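You operate a simulated robot arm through the tools that you are given. There is no shell and no other tool.

You are at the controls of a simulated robot arm. One attempt, no reset.

TASK
Uncover the FORM console, clamp disc J3 on it, measure and save.
Fine: lid into the red CAPS bin; leave the disc clamped; save one reading.

It is judged by the outcome, as a careful person would: the job done as asked, and still so three seconds after it is handed in. It fails if anything else is knocked over, pushed out of place, dropped, spilled or broken. Lids that push on must go on centred and level and be pressed home; caps that screw on are set level and turned clockwise until they are tight.

THE ROBOT
A 7-joint arm with a two-finger parallel gripper, fixed in place. Base frame: the origin is at the foot of the arm, x ahead of it, y to its left, z up. Readings come in m, degrees, newtons and seconds.
With the tool pointing down near the work surface it reaches from about 0.38 to 0.9 m from the base axis. Its first joint turns from -143.0 to 143.0 degrees. Payload 3 kg.
The TCP is the grasp point between the finger pads, 0.03 m short of the fingertips. In the tool frame z runs along the fingers and y along their closing line. The gripper opens to 0.094 m. The fingers are 0.028 m wide and 0.01 m thick; the gripper's body (0.05 by 0.096 m) begins 0.055 m behind the TCP.
Orientation is that of the tool frame in the base frame, as a unit quaternion [w, x, y, z]. With the fingers straight down and closing along the base's y, the tool's x points along the base's -x, its y along +y and its z along -z.

THE INTERFACE
- The arm moves only by the tool apply_moves. Its argument "series" is a list of rows, each a list of 3 entries, a list of its own where there are three numbers: the turn, a rotation vector about the tool's x, y, z in degrees, then the shift along the tool's x, y, z in m, then the gripper command, from -1 (shut) to 1 (fully open), values between in proportion. In form: [[[ax, ay, az], [dx, dy, dz], hand], ...]. A call has 1 to 20 rows; each row is the pose to reach, as a shift and turn from the pose commanded when the call began, along the tool's axes at that moment. Each row takes 0.2 s and may step no farther than 0.05 m and 8.6 degrees from the row before; otherwise, or with a gripper value out of range, the whole call is refused. A pose out of reach is approached as far as the arm can. The call stops where the force on the tool passes 90 N (or 10 N more than at its start, if that is more) or the arm is blocked; 0.2 s more then pass. The fingers move at their own pace (about 0.072 m/s each) and stop on an object; they squeeze with about 38 N. The grip force told is the motor's: it shows also when the fingers shut on nothing. Time passes only in rows, and 0.2 s behind the last, so rows that repeat a pose let the fingers close. It gives the time, the measured TCP pose, the force on the tool (base axes), the opening and the grip force at its end, in the units of the frame above (readings bear some noise), with the torque about the TCP (base axes, N m) and any sound that the robot's microphone picked up.
- Cameras (640 x 400 px; columns grow to the right, rows downward): "scene" is fixed at [0.4009, 0.5018, 1.6956]; the picture's right is [-0.79, -0.62, 0.00], its down [-0.55, 0.70, -0.46] and it looks along [0.28, -0.36, -0.89] (base axes); focal length 360 px, centre (320, 200). "wrist" rides on the gripper at [0.076, 0.014, -0.102] in the tool frame; the picture's right is [-0.18, 0.98, 0.00], its down [-0.75, -0.14, -0.64] and it looks along [-0.63, -0.12, 0.77] (tool axes); focal length 243 px, centre (320, 200).
- grab_frame(camera): a new picture of that camera. It takes no simulated time.
- pixel_to_xyz(camera, pixels): for up to 12 pixels [column, row] of the newest picture of that camera ("zoom" is the newest enlarged one), the place [x, y, z] in the base frame of the surface seen there, good to about 0.002 m. It takes no simulated time.
- zoom(camera, box): a new picture of the part [left, top, right, bottom] of that camera's present view, enlarged. It takes no simulated time.
- hand_in(): hands the job in; it is judged then, once.

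Unless the task says otherwise, let go and move clear before handing in.

The tools are called as a command line: name --argument value ..., lists and objects as JSON in quotes. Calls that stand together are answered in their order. apply_moves: Moves the arm, as the interface text tells. Its arguments: {"type":"object","properties":{"series":{"type":"array"}},"required":["series"]} The other tools are called the same way: grab_frame (camera) takes a picture; pixel_to_xyz (camera, pixels) gives the place of the surface under pixels of a picture; zoom (camera, box) takes an enlarged picture of a part of a camera's view; hand_in () hands the job in.

At the start:

```text
clock: 0.0
eef_pos: [0.4252, 0.268, 1.3048]
ee_rot: [0.0, -0.001, 1.0, 0.0]
force: [0.4, 0.2, 0.2]
ft_torque: [0.02, 0.02, 0.01]
opening: 0.0939
gripper_force: 0.0
```

scene: 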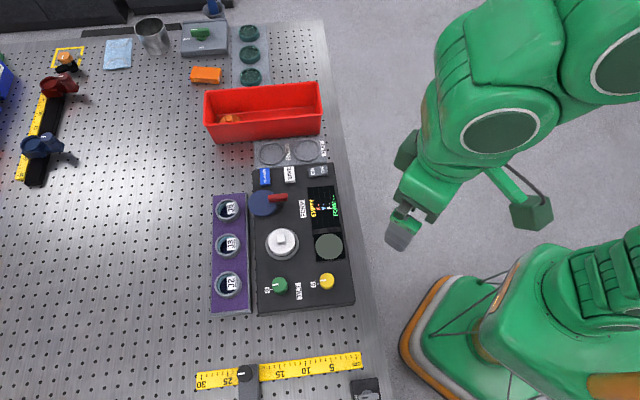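
wrist: 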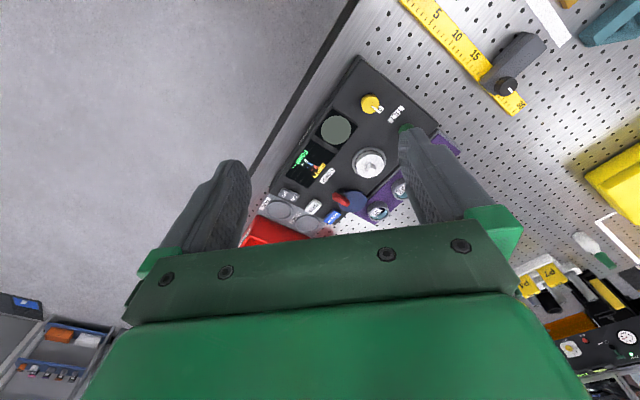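

The scene picture shows a dark console near (300,240) with a white lid at (282,243), a purple rack of discs at (230,250) and a red bin at (263,112). I'll enlarge these parts to read labels.

zoom --camera "scene" --box '[200, 130, 370, 320]'

zoom --camera "scene" --box '[0, 0, 340, 200]'

zoom --camera "wrist" --box '[240, 40, 460, 240]'

```text
2.11 times, centred on (285, 225) of scene
```

zoom: 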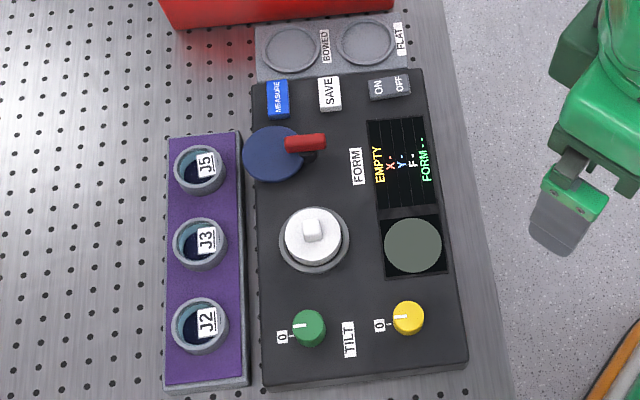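

```text
1.88 times, centred on (170, 100) of scene
```

zoom: 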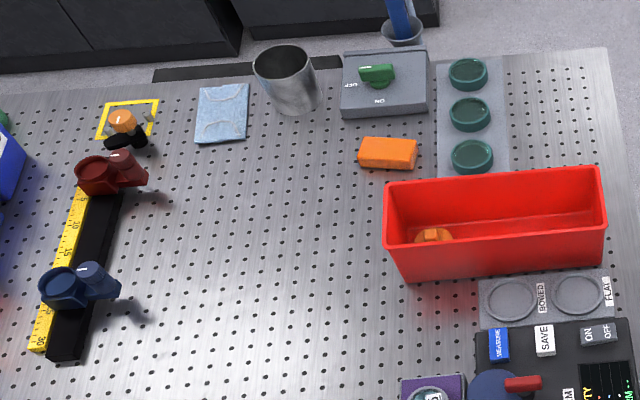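

```text
2.00 times, centred on (350, 140) of wrist
```

zoom: 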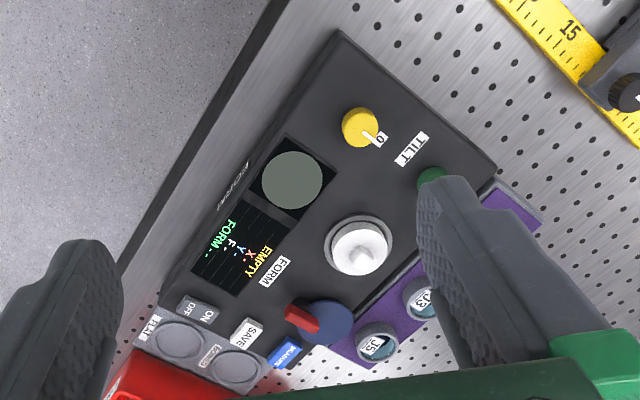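

The console shows EMPTY with X, Y, F, FORM readings, TILT knobs, a MEASURE and a SAVE key, an ON/OFF rocker and a red-handled blue clamp by the lidded port. I'll measure the positions of these parts in the scene picture.

zoom --camera "scene" --box '[235, 170, 345, 300]'

pixel_to_xyz --camera "scene" --pixels '[[283, 236], [282, 252], [270, 252], [259, 203], [277, 198], [285, 197], [264, 175], [290, 174], [319, 171], [280, 285], [327, 281], [329, 245]]'

pixel_to_xyz --camera "scene" --pixels '[[228, 285], [229, 244], [228, 208], [240, 285], [240, 245], [212, 250], [205, 92], [320, 83], [322, 130], [212, 140], [260, 115], [230, 117]]'

```text
3.08 times, centred on (290, 235) of scene
```

zoom: 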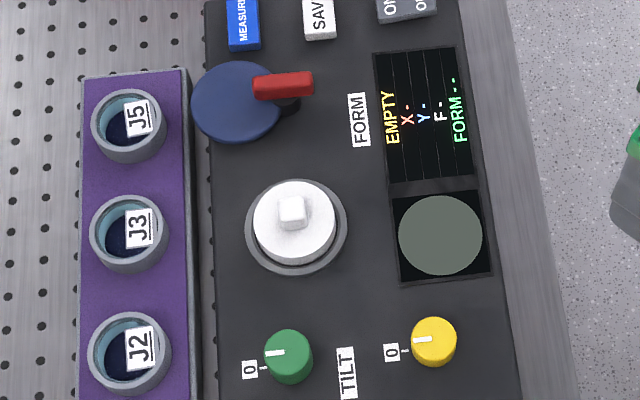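

```text
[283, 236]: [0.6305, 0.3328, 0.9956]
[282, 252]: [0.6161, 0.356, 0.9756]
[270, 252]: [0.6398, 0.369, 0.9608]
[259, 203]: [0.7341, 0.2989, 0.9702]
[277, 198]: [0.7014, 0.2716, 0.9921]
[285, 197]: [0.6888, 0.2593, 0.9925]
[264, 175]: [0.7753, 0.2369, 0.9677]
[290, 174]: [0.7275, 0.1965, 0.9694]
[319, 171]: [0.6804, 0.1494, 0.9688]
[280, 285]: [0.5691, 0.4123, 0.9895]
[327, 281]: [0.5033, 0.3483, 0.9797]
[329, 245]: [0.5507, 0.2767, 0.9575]
```

```text
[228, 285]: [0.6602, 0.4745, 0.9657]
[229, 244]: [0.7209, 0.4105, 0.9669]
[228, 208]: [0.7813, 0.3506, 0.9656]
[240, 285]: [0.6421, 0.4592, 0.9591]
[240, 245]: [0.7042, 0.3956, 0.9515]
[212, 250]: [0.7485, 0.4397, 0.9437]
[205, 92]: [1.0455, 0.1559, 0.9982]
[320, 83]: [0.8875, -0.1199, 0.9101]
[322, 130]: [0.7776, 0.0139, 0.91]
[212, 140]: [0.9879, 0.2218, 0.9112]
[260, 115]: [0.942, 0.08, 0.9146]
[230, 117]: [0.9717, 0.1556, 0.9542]
```

Table is at z≈0.91, console top at z≈0.957, and the console lies at about 45 degrees. I'll look closer at the red bin and the left edge for other bins, and the whole wrist view, before moving.

zoom --camera "scene" --box '[190, 70, 340, 170]'

zoom --camera "scene" --box '[0, 40, 100, 200]'

zoom --camera "wrist" --box '[480, 160, 640, 400]'

zoom --camera "wrist" --box '[0, 250, 160, 400]'

zoom --camera "scene" --box '[180, 310, 400, 400]'

```text
4.00 times, centred on (265, 120) of scene
```

zoom: 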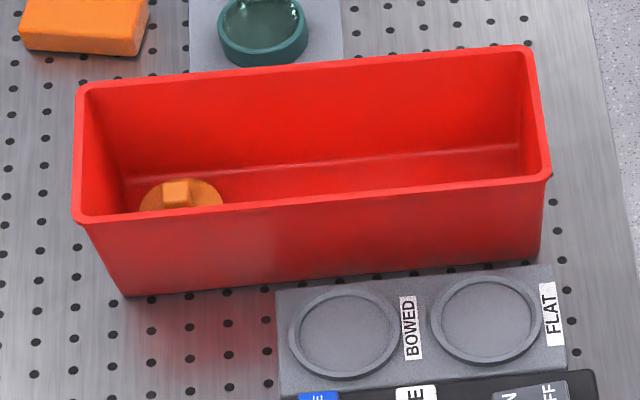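

```text
2.50 times, centred on (50, 120) of scene
```

zoom: 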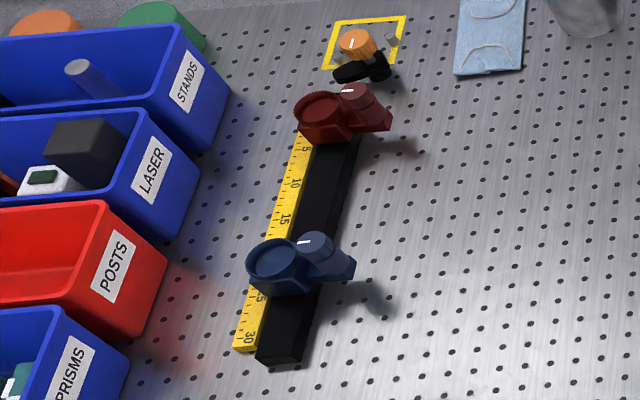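

```text
1.67 times, centred on (560, 280) of wrist
```

zoom: 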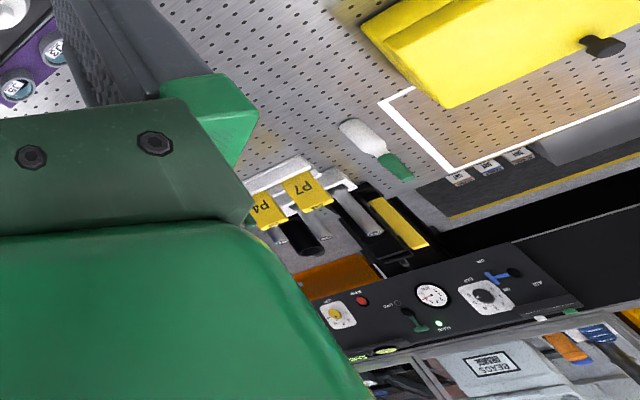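

```text
2.67 times, centred on (80, 325) of wrist
```

zoom: 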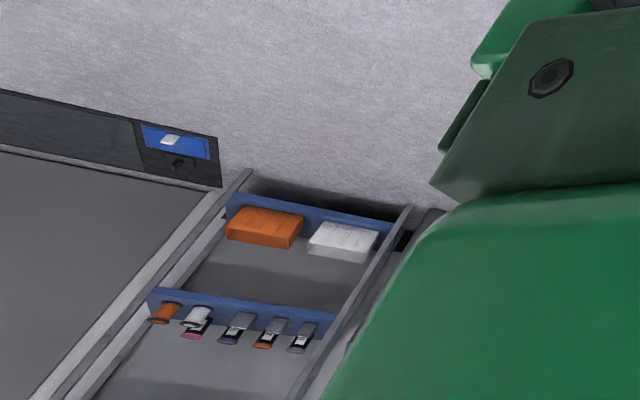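

```text
2.91 times, centred on (290, 355) of scene
```

zoom: 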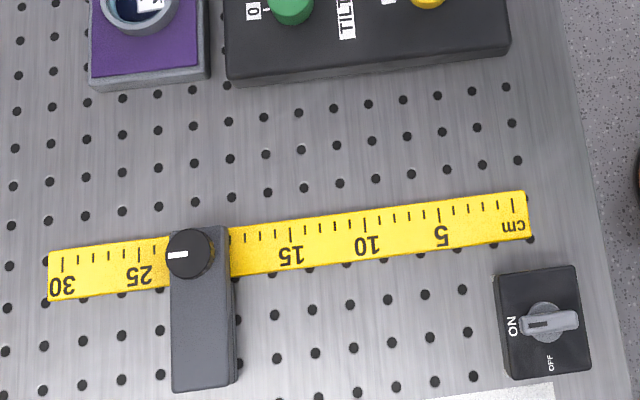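

The bin next to the console holds an orange cap and the other red bin is labelled POSTS, so the near one should be CAPS. I'll locate its rim and floor precisely.

zoom --camera "scene" --box '[190, 70, 340, 170]'

pixel_to_xyz --camera "zoom" --pixels '[[80, 217], [545, 180], [528, 50], [82, 92], [310, 198], [310, 70], [400, 170], [480, 160], [180, 188], [130, 294], [350, 335], [490, 315]]'

```text
4.00 times, centred on (265, 120) of scene
```

zoom: 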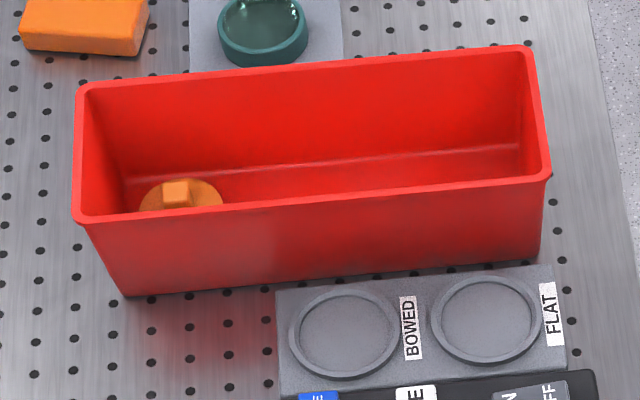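

```text
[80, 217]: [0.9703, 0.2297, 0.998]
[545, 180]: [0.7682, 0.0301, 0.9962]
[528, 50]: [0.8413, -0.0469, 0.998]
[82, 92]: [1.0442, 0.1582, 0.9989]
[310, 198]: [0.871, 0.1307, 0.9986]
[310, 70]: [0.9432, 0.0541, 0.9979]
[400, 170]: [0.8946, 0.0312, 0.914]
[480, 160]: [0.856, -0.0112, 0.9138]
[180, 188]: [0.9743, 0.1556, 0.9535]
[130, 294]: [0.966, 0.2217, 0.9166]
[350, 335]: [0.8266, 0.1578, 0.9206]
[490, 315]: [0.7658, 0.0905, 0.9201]
```

Bin rim is at z≈0.998 with its near end reachable around (0.85,0.04). Now I'll move closer to the console with the tool turned 45 degrees to inspect the lid, clamp and disc rack with the wrist camera.

apply_moves --series '[[[0, 0, -7.5], [-0.0125, -0.008, 0.024], 1], [[0, 0, -15], [-0.025, -0.016, 0.048], 1], [[0, 0, -22.5], [-0.0375, -0.024, 0.072], 1], [[0, 0, -30], [-0.05, -0.032, 0.096], 1], [[0, 0, -37.5], [-0.0625, -0.04, 0.12], 1], [[0, 0, -45], [-0.075, -0.048, 0.145], 1], [[0, 0, -45], [-0.075, -0.048, 0.145], 1]]'

grab_frame --camera "wrist"

grab_frame --camera "scene"

```text
clock: 1.6
eef_pos: [0.5005, 0.2208, 1.1575]
ee_rot: [0.0, -0.383, 0.924, 0.0]
force: [0.0, 0.2, -0.2]
ft_torque: [0.02, -0.01, -0.04]
opening: 0.0942
gripper_force: 0.0
```

```text
taken
```

wrist: 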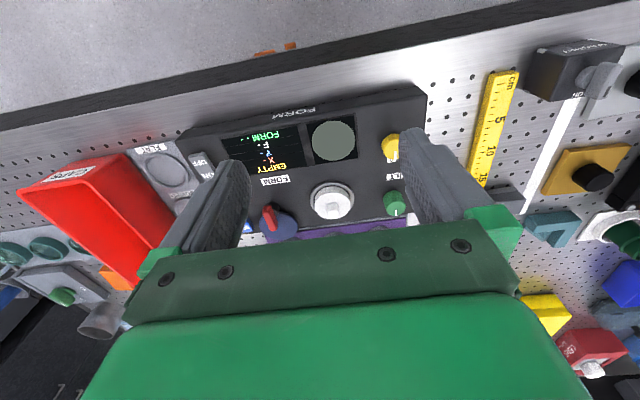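

```text
taken
```

scene: 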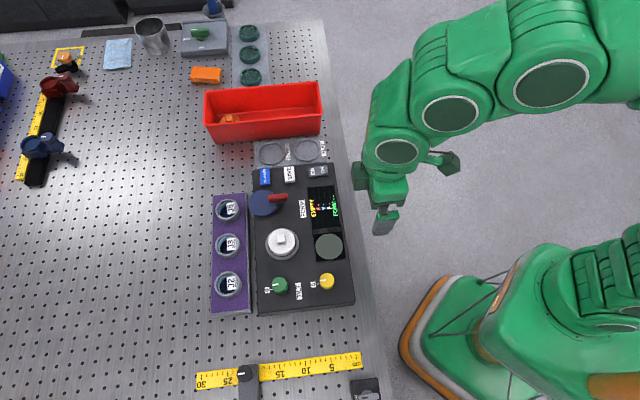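

The wrist picture now shows the bin's end label at (70,173) and the console upside-down around (310,170). I'll zoom on both.

zoom --camera "wrist" --box '[10, 130, 210, 260]'

zoom --camera "wrist" --box '[230, 90, 430, 245]'

pixel_to_xyz --camera "wrist" --pixels '[[331, 192], [331, 205], [331, 217], [312, 205], [354, 200], [268, 213], [272, 220], [290, 228], [262, 230], [330, 220], [310, 200], [352, 205]]'

```text
3.08 times, centred on (110, 195) of wrist
```

zoom: 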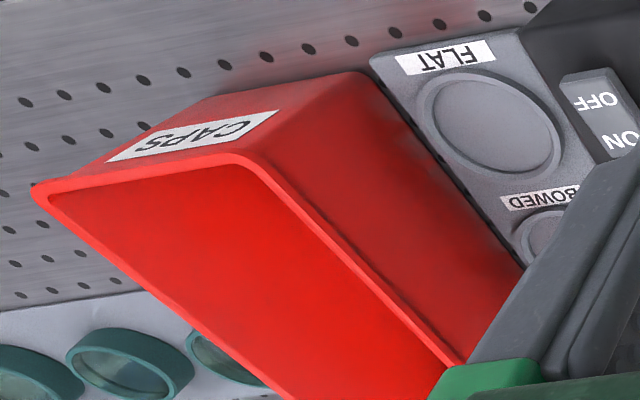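

```text
2.58 times, centred on (330, 168) of wrist
```

zoom: 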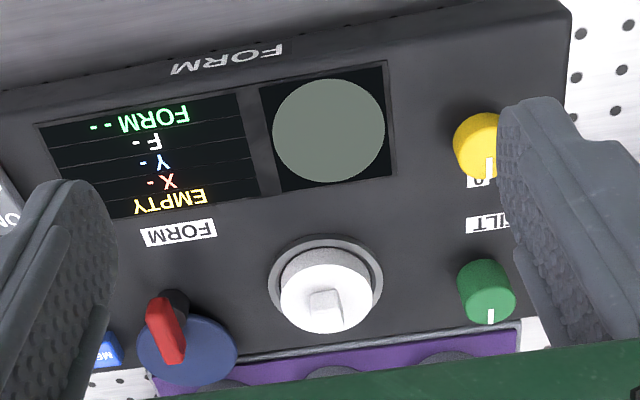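

```text
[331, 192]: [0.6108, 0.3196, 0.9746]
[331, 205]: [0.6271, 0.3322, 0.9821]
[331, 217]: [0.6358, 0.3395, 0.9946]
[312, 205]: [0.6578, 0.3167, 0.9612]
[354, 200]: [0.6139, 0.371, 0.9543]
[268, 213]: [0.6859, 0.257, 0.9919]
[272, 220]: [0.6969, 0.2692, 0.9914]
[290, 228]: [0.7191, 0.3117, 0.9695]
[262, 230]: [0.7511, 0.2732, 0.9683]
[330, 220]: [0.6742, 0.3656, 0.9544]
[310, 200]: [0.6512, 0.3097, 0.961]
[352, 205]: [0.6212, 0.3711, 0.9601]
```

The bin's end label reads CAPS, confirmed. The clamp (blue disc around (0.734,0.299), red lever at (0.69,0.26)) isn't clear yet, so I'll move the camera closer to it.

apply_moves --series '[[[0, 0, 0], [-0.024, -0.0275, 0.017], 1], [[0, 0, 0], [-0.047, -0.055, 0.034], 1], [[0, 0, 0], [-0.071, -0.0825, 0.05], 1], [[0, 0, 0], [-0.0947, -0.11, 0.067], 1], [[0, 0, 0], [-0.0947, -0.11, 0.067], 1]]'

grab_frame --camera "wrist"

zoom --camera "wrist" --box '[230, 90, 430, 245]'

```text
clock: 2.8
eef_pos: [0.6442, 0.2093, 1.091]
ee_rot: [0.0, -0.384, 0.924, 0.0]
force: [-0.1, -0.3, -0.2]
ft_torque: [0.0, -0.02, 0.0]
opening: 0.094
gripper_force: 0.0
```

```text
taken
```

wrist: 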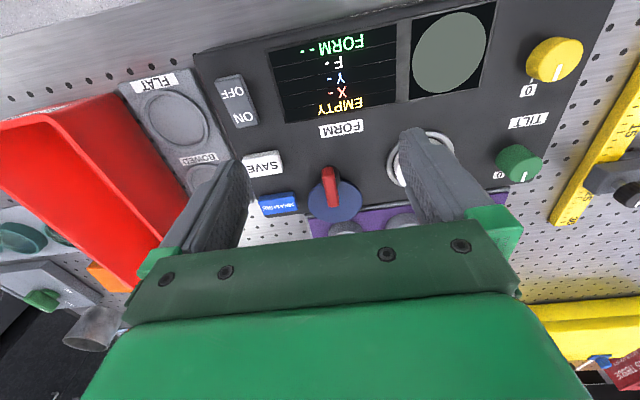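

```text
2.58 times, centred on (330, 168) of wrist
```

zoom: 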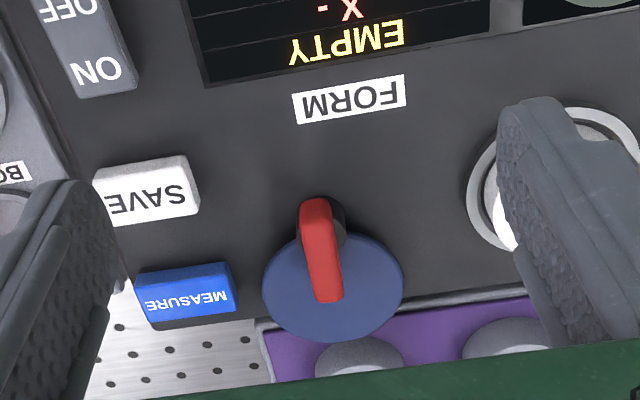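

The red lever lies on top of a black post at zoom pixel (335,215), pointing across the blue plate. I'll measure the plate's edges, lever ends and the port ring.

pixel_to_xyz --camera "zoom" --pixels '[[268, 290], [400, 280], [333, 335], [360, 240], [316, 203], [328, 296], [338, 215], [342, 235], [315, 250], [350, 285], [470, 180], [560, 112]]'

pixel_to_xyz --camera "wrist" --pixels '[[390, 175], [437, 135], [450, 150], [262, 165], [280, 204], [237, 100], [520, 165], [552, 60], [326, 168], [333, 207], [346, 218], [340, 180]]'

zoom --camera "scene" --box '[245, 185, 305, 225]'

```text
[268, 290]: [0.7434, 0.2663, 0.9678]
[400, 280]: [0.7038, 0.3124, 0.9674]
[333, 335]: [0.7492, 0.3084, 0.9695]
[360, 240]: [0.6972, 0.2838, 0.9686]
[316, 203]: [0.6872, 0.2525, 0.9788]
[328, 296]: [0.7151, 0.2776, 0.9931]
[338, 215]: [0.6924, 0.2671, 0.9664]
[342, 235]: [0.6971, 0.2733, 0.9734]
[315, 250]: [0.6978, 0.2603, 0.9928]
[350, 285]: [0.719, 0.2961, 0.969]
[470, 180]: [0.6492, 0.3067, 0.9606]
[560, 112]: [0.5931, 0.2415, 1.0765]
```

```text
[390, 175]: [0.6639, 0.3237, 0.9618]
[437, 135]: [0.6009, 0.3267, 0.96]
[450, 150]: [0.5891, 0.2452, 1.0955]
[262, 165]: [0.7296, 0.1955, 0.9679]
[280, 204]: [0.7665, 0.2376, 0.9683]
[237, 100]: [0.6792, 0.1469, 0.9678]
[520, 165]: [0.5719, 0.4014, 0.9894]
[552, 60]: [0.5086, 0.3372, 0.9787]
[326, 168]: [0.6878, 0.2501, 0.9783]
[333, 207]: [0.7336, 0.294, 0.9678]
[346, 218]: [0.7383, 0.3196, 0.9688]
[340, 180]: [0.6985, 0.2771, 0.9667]
```

```text
10.00 times, centred on (275, 205) of scene
```

zoom: 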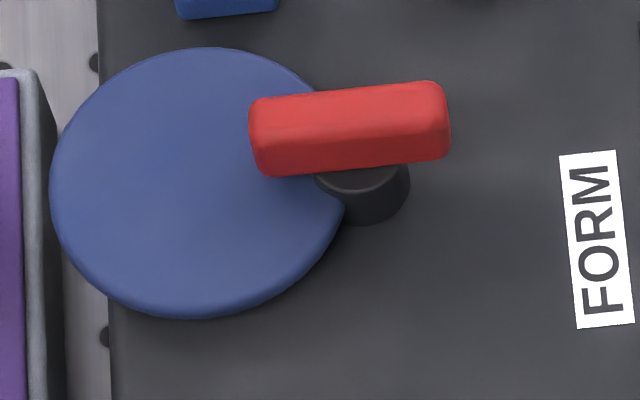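

The blue plate is eccentric on a black post near (0.699,0.265) with the red lever on top, so it looks like a swing-over cam clamp for the port. Next I'll look closely at the lid and the disc rack.

apply_moves --series '[[[0, 0, 0], [0.008, 0.033, 0], 1], [[0, 0, 0], [0.016, 0.066, 0], 1], [[0, 0, 0], [0.024, 0.099, 0], 1], [[0, 0, 0], [0.024, 0.099, 0], 1]]'

grab_frame --camera "wrist"

zoom --camera "wrist" --box '[230, 90, 430, 245]'

pixel_to_xyz --camera "zoom" --pixels '[[320, 200], [320, 260], [280, 200], [360, 200], [320, 160], [320, 130], [250, 250], [400, 250], [320, 300], [320, 230]]'

```text
clock: 3.8
eef_pos: [0.5564, 0.2634, 1.0903]
ee_rot: [0.001, -0.383, 0.924, 0.0]
force: [-0.1, -0.5, 0.4]
ft_torque: [0.01, 0.0, 0.02]
opening: 0.0939
gripper_force: 0.0
```

```text
taken
```

wrist: 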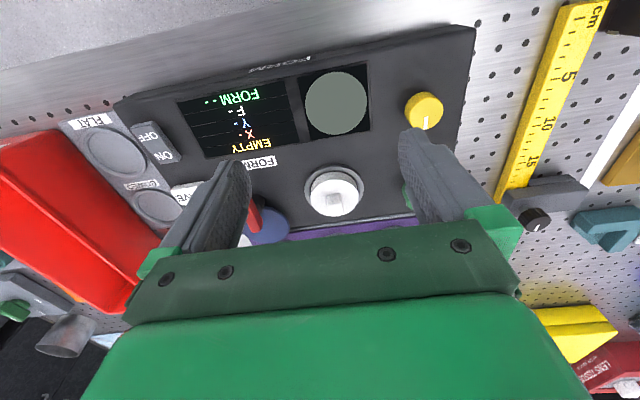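

```text
2.58 times, centred on (330, 168) of wrist
```

zoom: 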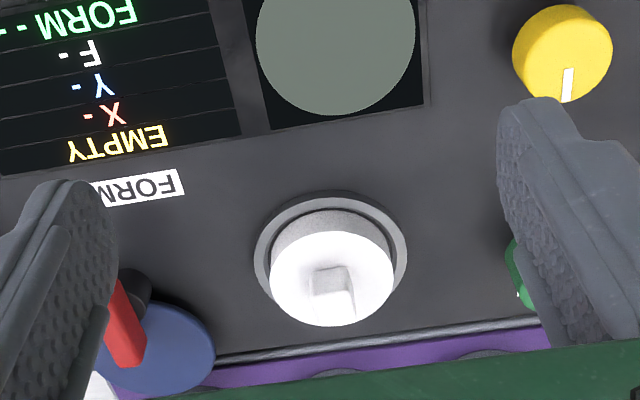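

```text
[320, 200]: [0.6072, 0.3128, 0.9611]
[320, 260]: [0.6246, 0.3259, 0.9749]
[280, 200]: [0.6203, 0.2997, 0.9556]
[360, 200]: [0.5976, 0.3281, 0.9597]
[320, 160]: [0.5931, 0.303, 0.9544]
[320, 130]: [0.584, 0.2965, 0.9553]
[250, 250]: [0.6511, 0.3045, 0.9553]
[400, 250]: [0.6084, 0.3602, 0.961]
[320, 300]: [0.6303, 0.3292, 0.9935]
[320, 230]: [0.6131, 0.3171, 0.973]
```

The lid's flat top is at z≈0.975 with a square knob up to z≈0.994; I'll pin down the knob's faces, lid rim and port ring to get the centre.

zoom --camera "wrist" --box '[295, 155, 375, 225]'

zoom --camera "scene" --box '[255, 220, 310, 270]'

pixel_to_xyz --camera "zoom" --pixels '[[320, 150], [280, 130], [360, 130], [320, 180], [180, 200], [450, 200], [320, 290], [320, 60], [320, 100], [130, 200], [510, 200], [320, 340]]'

```text
5.71 times, centred on (335, 190) of wrist
```

zoom: 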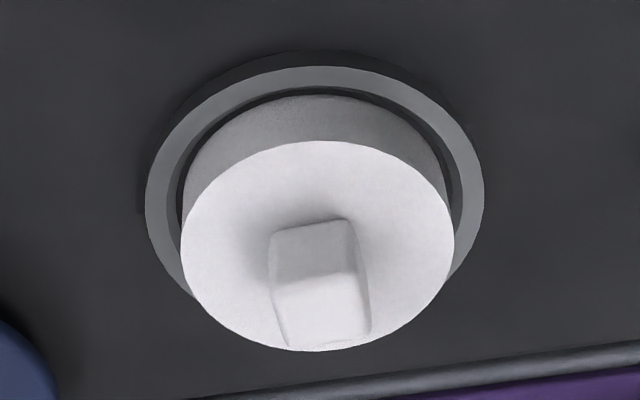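

```text
8.00 times, centred on (282, 245) of scene
```

zoom: 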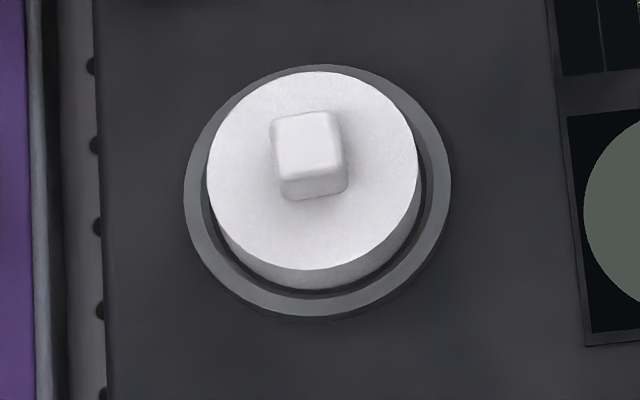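

```text
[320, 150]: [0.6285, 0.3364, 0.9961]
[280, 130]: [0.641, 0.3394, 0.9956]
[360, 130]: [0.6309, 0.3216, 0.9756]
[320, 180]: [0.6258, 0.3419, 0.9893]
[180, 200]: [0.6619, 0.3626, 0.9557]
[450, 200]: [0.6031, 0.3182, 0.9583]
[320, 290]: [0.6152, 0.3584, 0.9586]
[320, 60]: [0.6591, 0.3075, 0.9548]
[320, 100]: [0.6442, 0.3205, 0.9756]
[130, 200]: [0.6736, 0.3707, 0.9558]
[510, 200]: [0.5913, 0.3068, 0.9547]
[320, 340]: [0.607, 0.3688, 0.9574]
```

I'll query the lid-top edge and knob corner pixels of the scene zoom to compute the exact centre and knob size.

pixel_to_xyz --camera "zoom" --pixels '[[212, 165], [413, 165], [315, 77], [318, 263], [277, 122], [334, 115], [341, 172], [285, 178], [308, 147], [190, 200], [446, 190], [318, 310]]'

```text
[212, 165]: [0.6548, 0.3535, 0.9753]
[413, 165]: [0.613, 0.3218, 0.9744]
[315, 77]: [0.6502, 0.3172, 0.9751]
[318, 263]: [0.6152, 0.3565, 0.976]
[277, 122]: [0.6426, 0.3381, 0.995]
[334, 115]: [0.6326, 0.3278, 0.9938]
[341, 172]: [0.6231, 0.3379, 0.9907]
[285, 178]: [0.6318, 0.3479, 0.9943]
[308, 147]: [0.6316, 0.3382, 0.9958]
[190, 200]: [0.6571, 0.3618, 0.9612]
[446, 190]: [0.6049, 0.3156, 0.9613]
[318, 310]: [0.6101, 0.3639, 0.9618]
```

Lid centre is about (0.633,0.3376), knob about 15 mm square with top at 0.995, aligned with the tool yaw. I'll go above it with half-open fingers, then descend so the fingertips stop just above the lid plate.

apply_moves --series '[[[0, 0, 0], [-0.0355, -0.0005, 0.01], 0.2], [[0, 0, 0], [-0.071, -0.001, 0.02], -0.1], [[0, 0, 0], [-0.1066, -0.0015, 0.03], -0.1], [[0, 0, 0], [-0.1066, -0.0015, 0.03], -0.1], [[0, 0, 0], [-0.1066, -0.0015, 0.055], -0.1], [[0, 0, 0], [-0.1066, -0.0015, 0.07], -0.1], [[0, 0, 0], [-0.1066, -0.0015, 0.081], -0.1], [[0, 0, 0], [-0.1066, -0.0015, 0.081], -0.1]]'

grab_frame --camera "wrist"

zoom --camera "wrist" --box '[240, 120, 400, 250]'

```text
clock: 5.6
eef_pos: [0.6342, 0.3374, 1.01]
ee_rot: [0.0, -0.384, 0.923, 0.0]
force: [-0.1, -0.7, 0.0]
ft_torque: [0.01, 0.03, -0.02]
opening: 0.042
gripper_force: 0.1
```

```text
taken
```

wrist: 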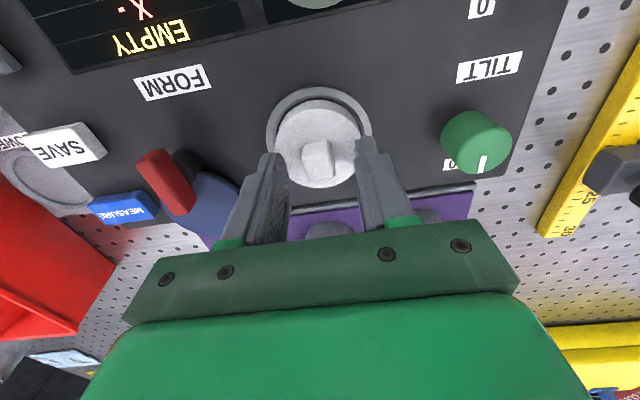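

```text
3.08 times, centred on (320, 185) of wrist
```

zoom: 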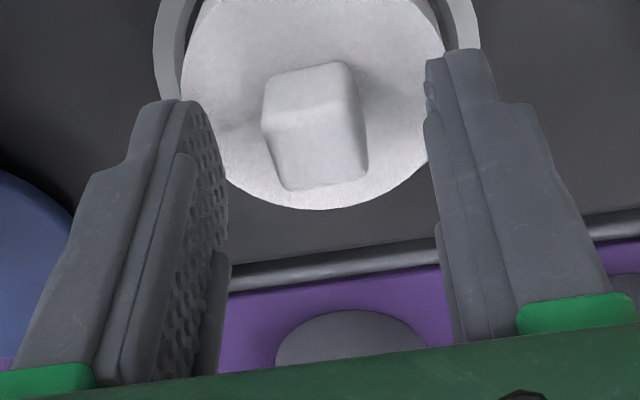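

The fingertips straddle the knob, still about 4 mm above the plate. I'll lower 2 mm, close and lift slightly to see if it comes freely.

apply_moves --series '[[[0, 0, 0], [0, 0, 0.002], -0.1], [[0, 0, 0], [0, 0, 0.002], -1], [[0, 0, 0], [0, 0, 0.002], -1], [[0, 0, 0], [0, 0, 0.002], -1], [[0, 0, 0], [0, 0, -0.002], -1], [[0, 0, 0], [0, 0, -0.008], -1], [[0, 0, 0], [0, 0, -0.008], -1]]'

grab_frame --camera "wrist"

```text
clock: 7.2
eef_pos: [0.6333, 0.3384, 1.0186]
ee_rot: [0.0, -0.382, 0.924, 0.001]
force: [0.0, -0.2, -0.3]
ft_torque: [0.01, 0.02, 0.03]
opening: 0.016
gripper_force: 37.7
```

```text
taken
```

wrist: 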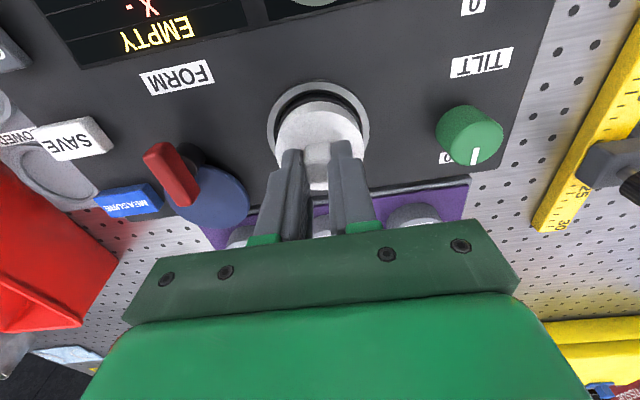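

The lid is held (opening 16 mm, 38 N) and appears to be coming out of the ring. I'll lift it well clear and check.

apply_moves --series '[[[0, 0, 0], [0, 0, -0.02], -1], [[0, 0, 0], [0, 0, -0.045], -1], [[0, 0, 0], [0, 0, -0.07], -1], [[0, 0, 0], [0, 0, -0.09], -1], [[0, 0, 0], [0, 0, -0.09], -1]]'

grab_frame --camera "wrist"

grab_frame --camera "scene"

```text
clock: 8.4
eef_pos: [0.6322, 0.3376, 1.1093]
ee_rot: [0.0, -0.383, 0.924, 0.0]
force: [-0.5, 0.3, -0.2]
ft_torque: [-0.01, -0.01, 0.0]
opening: 0.016
gripper_force: 38.3
```

```text
taken
```

wrist: 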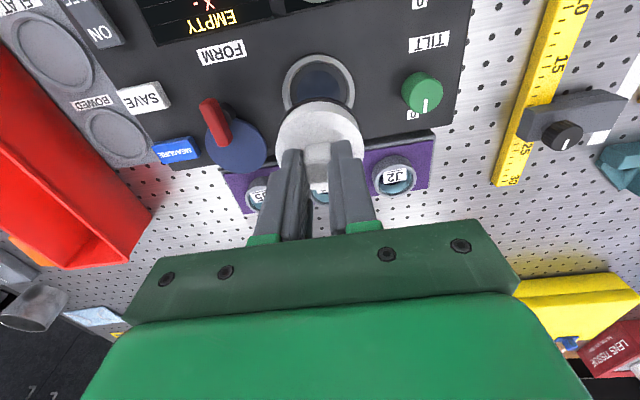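

```text
taken
```

scene: 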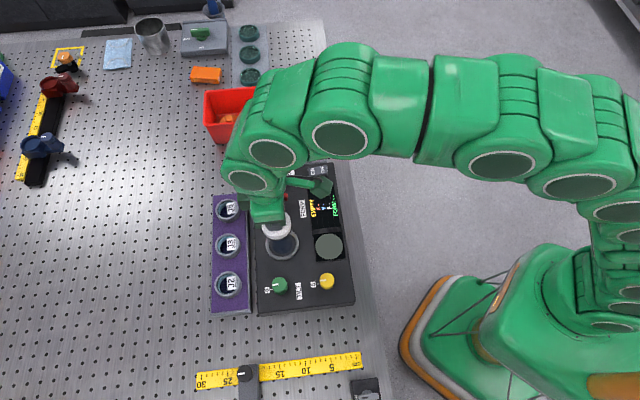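

The lid is off, leaving a dark open port at wrist pixel (320,80). I'll carry it at z≈1.11 over the near half of the CAPS bin.

apply_moves --series '[[[0, 0, 0], [0.0054, -0.036, 0], -1], [[0, 0, 0], [0.0108, -0.072, 0], -1], [[0, 0, 0], [0.0162, -0.108, 0], -1], [[0, 0, 0], [0.0216, -0.144, 0], -1], [[0, 0, 0], [0.027, -0.18, 0], -1], [[0, 0, 0], [0.0324, -0.216, 0], -1], [[0, 0, 0], [0.0378, -0.252, 0], -1], [[0, 0, 0], [0.0432, -0.288, 0], -1], [[0, 0, 0], [0.0486, -0.324, 0], -1], [[0, 0, 0], [0.0537, -0.3605, 0], -1], [[0, 0, 0], [0.0537, -0.3605, 0], -1]]'

grab_frame --camera "wrist"

grab_frame --camera "scene"

zoom --camera "scene" --box '[200, 180, 350, 310]'

```text
clock: 10.8
eef_pos: [0.8426, 0.0493, 1.1019]
ee_rot: [-0.001, -0.382, 0.924, 0.0]
force: [-0.5, -0.7, 0.2]
ft_torque: [0.04, 0.01, -0.01]
opening: 0.016
gripper_force: 38.3
out of reach, approached as far as the arm can: row 10, 11
```

```text
taken
```

wrist: 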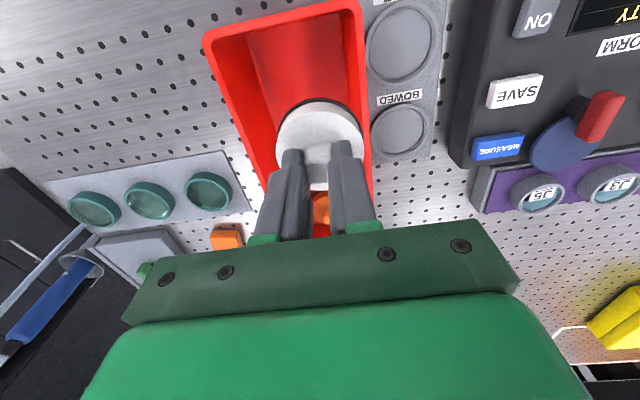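

```text
taken
```

scene: 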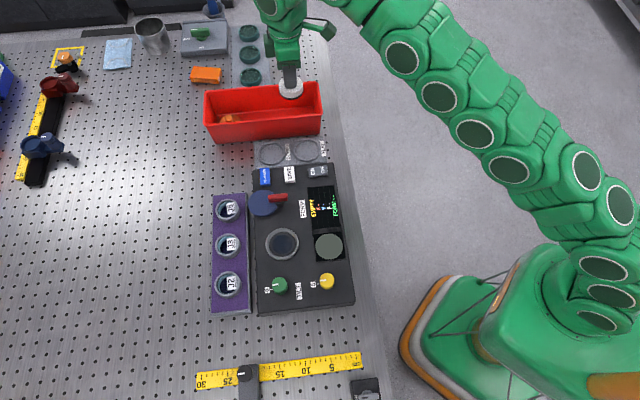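

```text
3.08 times, centred on (275, 245) of scene
```

zoom: 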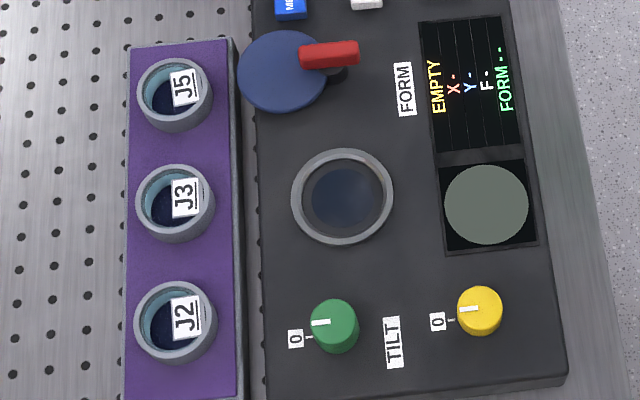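

The measured pose (0.8426,0.0493) is clipped by reach and sits slightly off the bin's centreline. I'll shift toward the near end of the bin, then check before lowering.

apply_moves --series '[[[0, 0, 0], [0.0122, -0.0025, 0], -1], [[0, 0, 0], [0.0244, -0.005, 0.01], -1], [[0, 0, 0], [0.0244, -0.005, 0.02], -1], [[0, 0, 0], [0.0244, -0.005, 0.02], -1]]'

grab_frame --camera "wrist"

```text
clock: 11.8
eef_pos: [0.8281, 0.0287, 1.0815]
ee_rot: [0.0, -0.384, 0.923, 0.0]
force: [0.0, 0.2, -0.6]
ft_torque: [0.0, -0.01, 0.03]
opening: 0.016
gripper_force: 38.5
```

```text
taken
```

wrist: 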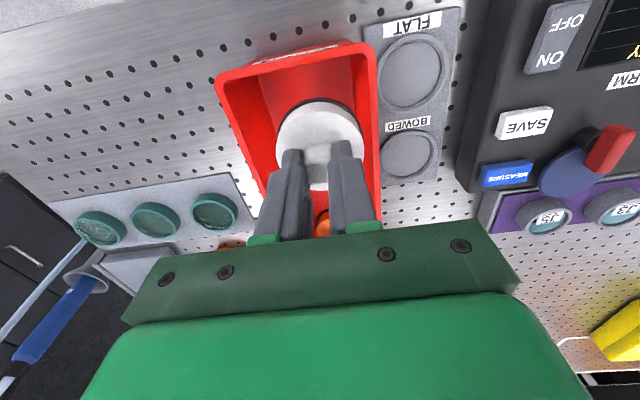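

The pose is now unclipped at (0.828,0.029). I'll nudge onto the bin's centreline (0.8386,0.026) and lower into the bin.

apply_moves --series '[[[0, 0, 0], [-0.0056, -0.0093, 0.0], -1], [[0, 0, 0], [-0.0056, -0.0093, 0.03], -1], [[0, 0, 0], [-0.0056, -0.0093, 0.055], -1], [[0, 0, 0], [-0.0056, -0.0093, 0.075], -1], [[0, 0, 0], [-0.0056, -0.0093, 0.075], -1]]'

grab_frame --camera "wrist"

zoom --camera "scene" --box '[190, 60, 340, 170]'

```text
clock: 13.0
eef_pos: [0.8377, 0.0273, 1.0071]
ee_rot: [0.0, -0.382, 0.924, 0.0]
force: [-0.1, 0.3, 0.5]
ft_torque: [0.03, -0.04, 0.01]
opening: 0.0163
gripper_force: 38.1
```

```text
taken
```

wrist: 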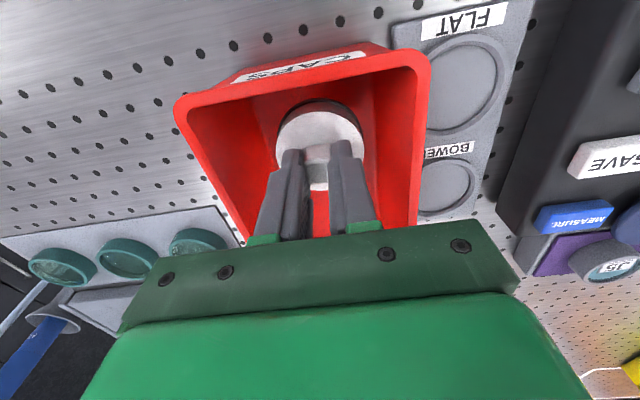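

```text
3.64 times, centred on (265, 115) of scene
```

zoom: 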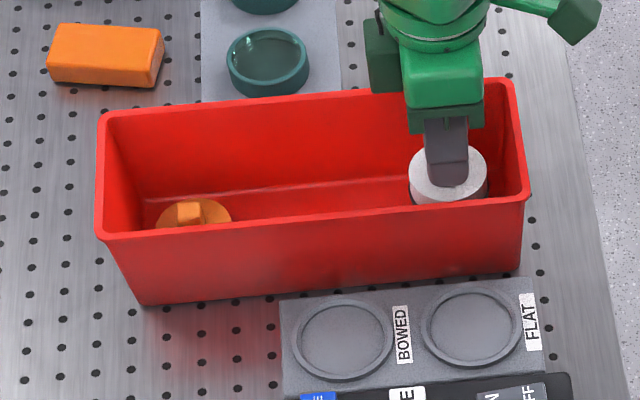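

The lid is well inside the bin near the CAPS-labelled end. I'll lower about 30 mm more in small steps, watching for floor contact.

apply_moves --series '[[[0, 0, 0], [0, 0, 0.01], -1], [[0, 0, 0], [0, 0, 0.02], -1], [[0, 0, 0], [0, 0, 0.028], -1], [[0, 0, 0], [0, 0, 0.028], -1]]'

zoom --camera "scene" --box '[190, 60, 340, 170]'

```text
clock: 14.0
eef_pos: [0.8393, 0.0273, 0.9789]
ee_rot: [0.001, -0.383, 0.924, 0.0]
force: [-0.4, 0.2, 0.8]
ft_torque: [-0.03, 0.02, 0.01]
opening: 0.0161
gripper_force: 38.3
```

```text
3.64 times, centred on (265, 115) of scene
```

zoom: 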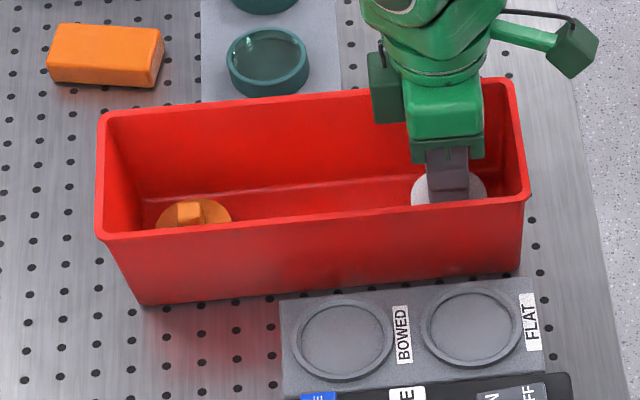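

No contact yet (force ≈0.8 N). I'll lower up to 12 mm more in 3 mm steps to bring the lid near the floor.

apply_moves --series '[[[0, 0, 0], [0, 0, 0.003], -1], [[0, 0, 0], [0, 0, 0.006], -1], [[0, 0, 0], [0, 0, 0.009], -1], [[0, 0, 0], [0, 0, 0.009], -1]]'

```text
clock: 15.0
eef_pos: [0.8398, 0.0267, 0.9697]
ee_rot: [0.0, -0.382, 0.924, 0.0]
force: [0.2, 0.8, -0.1]
ft_torque: [0.02, -0.02, -0.01]
opening: 0.0161
gripper_force: 38.3
```

Still free; I'll go 4 mm lower and look at the force.

apply_moves --series '[[[0, 0, 0], [0, 0, 0.002], -1], [[0, 0, 0], [0, 0, 0.004], -1], [[0, 0, 0], [0, 0, 0.004], -1]]'

grab_frame --camera "wrist"

```text
clock: 15.8
eef_pos: [0.8407, 0.0268, 0.9675]
ee_rot: [0.0, -0.382, 0.924, 0.0]
force: [-2.1, 0.3, 13.0]
ft_torque: [-0.2, 0.27, -0.04]
opening: 0.0161
gripper_force: 37.8
```

```text
taken
```

wrist: 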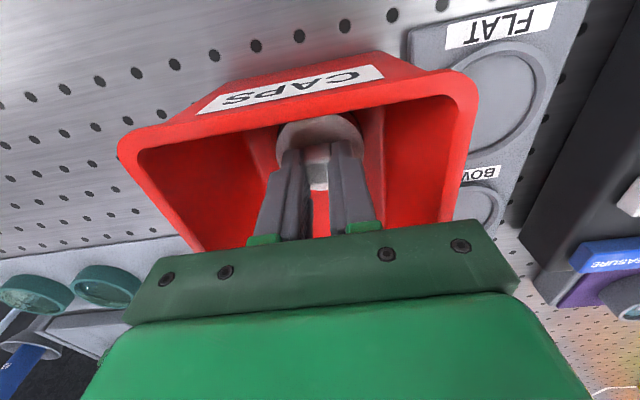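

The lid touches the floor (13 N). I'll ease back up 2 mm, open moderately, and retreat straight up.

apply_moves --series '[[[0, 0, 0], [0, 0, -0.002], -1], [[0, 0, 0], [0, 0, -0.002], -0.35], [[0, 0, 0], [0, 0, -0.002], -0.35], [[0, 0, 0], [0, 0, -0.002], -0.35], [[0, 0, 0], [0, 0, -0.03], -0.35], [[0, 0, 0], [0, 0, -0.065], -0.35], [[0, 0, 0], [0, 0, -0.1], -0.35], [[0, 0, 0], [0, 0, -0.12], -0.35], [[0, 0, 0], [0, 0, -0.12], -0.35]]'

grab_frame --camera "wrist"

zoom --camera "scene" --box '[190, 60, 340, 170]'

```text
clock: 17.8
eef_pos: [0.8378, 0.0279, 1.0863]
ee_rot: [0.0, -0.383, 0.924, 0.0]
force: [-0.1, -0.3, 0.2]
ft_torque: [0.0, -0.02, -0.02]
opening: 0.0307
gripper_force: 0.0
```

```text
taken
```

wrist: 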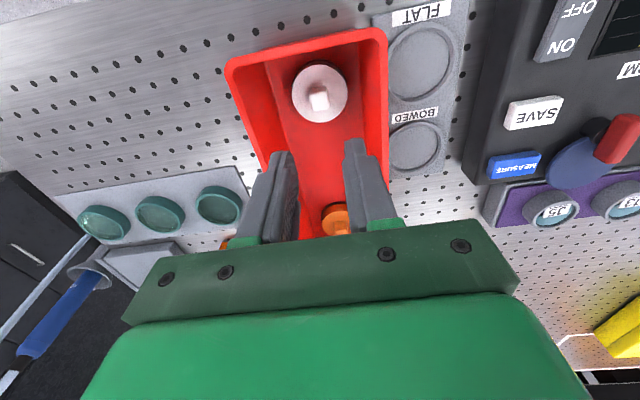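

```text
3.64 times, centred on (265, 115) of scene
```

zoom: 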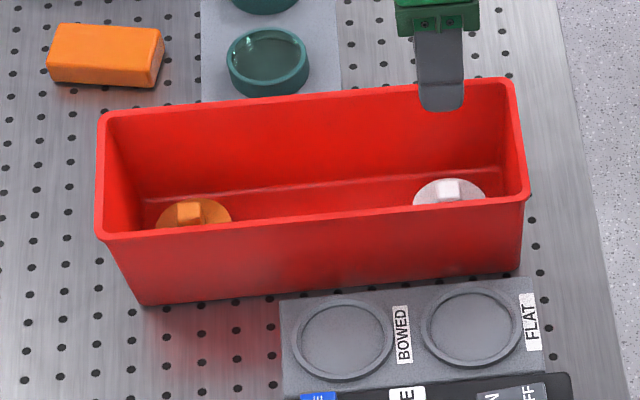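

The lid lies flat in the CAPS bin at wrist pixel (320,92). Now I'll study the J3 disc in the rack, from the scene first.

zoom --camera "scene" --box '[205, 220, 255, 270]'

pixel_to_xyz --camera "zoom" --pixels '[[320, 200], [320, 120], [320, 280], [230, 200], [410, 200], [270, 160], [380, 150], [250, 250], [370, 300], [500, 200], [150, 200], [320, 340]]'

zoom --camera "scene" --box '[255, 215, 310, 270]'

pixel_to_xyz --camera "zoom" --pixels '[[320, 200], [320, 120], [320, 280], [230, 200], [410, 200], [270, 160], [380, 150], [250, 250], [370, 300], [220, 200], [425, 200], [320, 300]]'

```text
8.00 times, centred on (230, 245) of scene
```

zoom: 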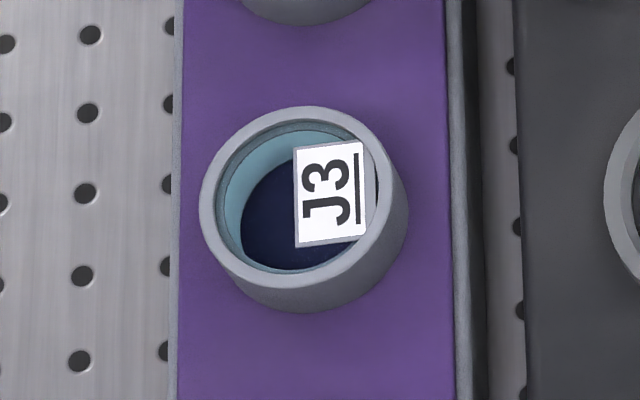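

```text
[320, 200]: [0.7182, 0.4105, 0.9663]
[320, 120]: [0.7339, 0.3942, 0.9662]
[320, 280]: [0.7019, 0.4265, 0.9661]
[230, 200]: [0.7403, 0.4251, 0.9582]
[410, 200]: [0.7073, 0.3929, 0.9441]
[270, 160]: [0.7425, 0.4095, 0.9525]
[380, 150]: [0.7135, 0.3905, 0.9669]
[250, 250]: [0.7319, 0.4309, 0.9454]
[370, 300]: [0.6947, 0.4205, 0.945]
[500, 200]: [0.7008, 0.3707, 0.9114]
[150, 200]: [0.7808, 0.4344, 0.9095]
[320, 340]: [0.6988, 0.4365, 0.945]
```

```text
7.27 times, centred on (282, 242) of scene
```

zoom: 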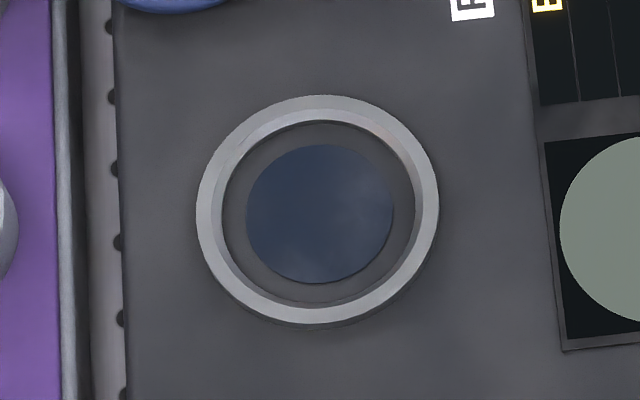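

```text
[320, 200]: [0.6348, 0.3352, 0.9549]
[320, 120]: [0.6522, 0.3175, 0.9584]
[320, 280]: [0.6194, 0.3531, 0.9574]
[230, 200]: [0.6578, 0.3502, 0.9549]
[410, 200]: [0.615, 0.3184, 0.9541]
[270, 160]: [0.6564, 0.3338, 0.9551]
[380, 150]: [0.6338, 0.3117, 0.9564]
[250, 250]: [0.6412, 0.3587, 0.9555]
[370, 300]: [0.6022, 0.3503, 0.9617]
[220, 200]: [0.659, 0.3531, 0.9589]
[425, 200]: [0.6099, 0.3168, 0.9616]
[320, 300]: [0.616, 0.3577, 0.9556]
```

The port seat is at z≈0.955 within a ring (top 0.9615), and J3 is a grey ring mount about 49 mm wide with its top at 0.966 standing on the rack top at 0.945. I'll bring the wrist camera over J3 to see its structure.

apply_moves --series '[[[0, 0, 0], [-0.0098, 0.0354, 0], 0], [[0, 0, 0], [-0.0197, 0.0708, 0], 0.4], [[0, 0, 0], [-0.0295, 0.1062, 0], 0.8], [[0, 0, 0], [-0.0393, 0.1416, 0], 1], [[0, 0, 0], [-0.0491, 0.177, 0], 1], [[0, 0, 0], [-0.059, 0.2124, 0.004], 1], [[0, 0, 0], [-0.0688, 0.2478, 0.01], 1], [[0, 0, 0], [-0.0786, 0.2832, 0.016], 1], [[0, 0, 0], [-0.0885, 0.3186, 0.022], 1], [[0, 0, 0], [-0.0983, 0.354, 0.026], 1], [[0, 0, 0], [-0.0983, 0.354, 0.026], 1]]'

grab_frame --camera "wrist"

zoom --camera "wrist" --box '[250, 120, 400, 245]'

```text
clock: 20.2
eef_pos: [0.6571, 0.3471, 1.0596]
ee_rot: [0.0, -0.382, 0.924, 0.001]
force: [0.3, 0.6, 0.6]
ft_torque: [-0.01, 0.01, 0.01]
opening: 0.0937
gripper_force: 0.1
```

```text
taken
```

wrist: 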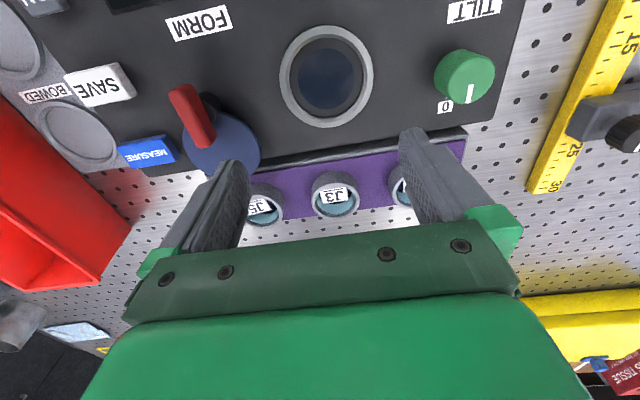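

```text
3.20 times, centred on (325, 182) of wrist
```

zoom: 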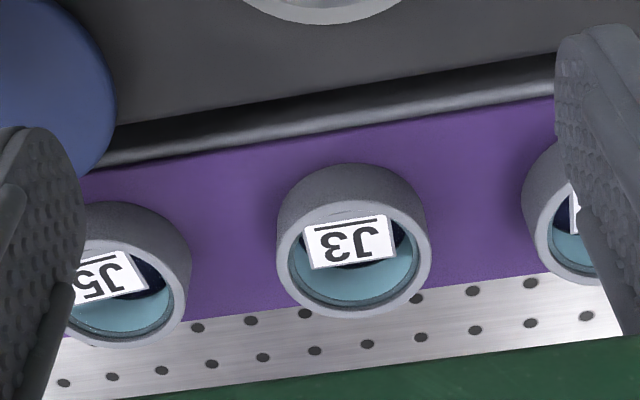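

J3 is a grey ring mount with the optic inside, grippable on its outer wall (z 0.945–0.966). I'll measure its rim accurately from both cameras.

pixel_to_xyz --camera "zoom" --pixels '[[283, 245], [426, 235], [360, 313], [340, 205], [372, 205], [300, 218], [405, 208], [350, 190], [350, 175], [320, 265], [350, 290], [345, 245]]'

zoom --camera "scene" --box '[205, 220, 255, 270]'

```text
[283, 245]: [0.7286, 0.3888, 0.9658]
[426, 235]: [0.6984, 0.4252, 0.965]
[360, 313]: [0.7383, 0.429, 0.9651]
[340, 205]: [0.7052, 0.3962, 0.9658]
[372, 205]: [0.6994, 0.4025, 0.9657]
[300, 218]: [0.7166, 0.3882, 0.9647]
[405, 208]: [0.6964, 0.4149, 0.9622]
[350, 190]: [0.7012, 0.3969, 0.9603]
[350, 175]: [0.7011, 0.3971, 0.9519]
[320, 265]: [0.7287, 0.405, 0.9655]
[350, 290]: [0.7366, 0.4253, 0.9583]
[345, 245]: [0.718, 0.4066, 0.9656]
```

```text
8.00 times, centred on (230, 245) of scene
```

zoom: 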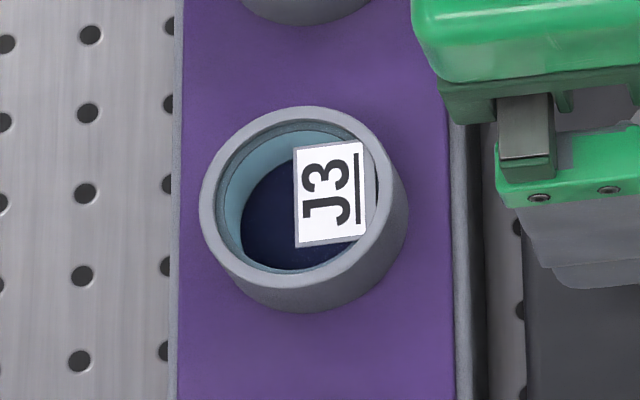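

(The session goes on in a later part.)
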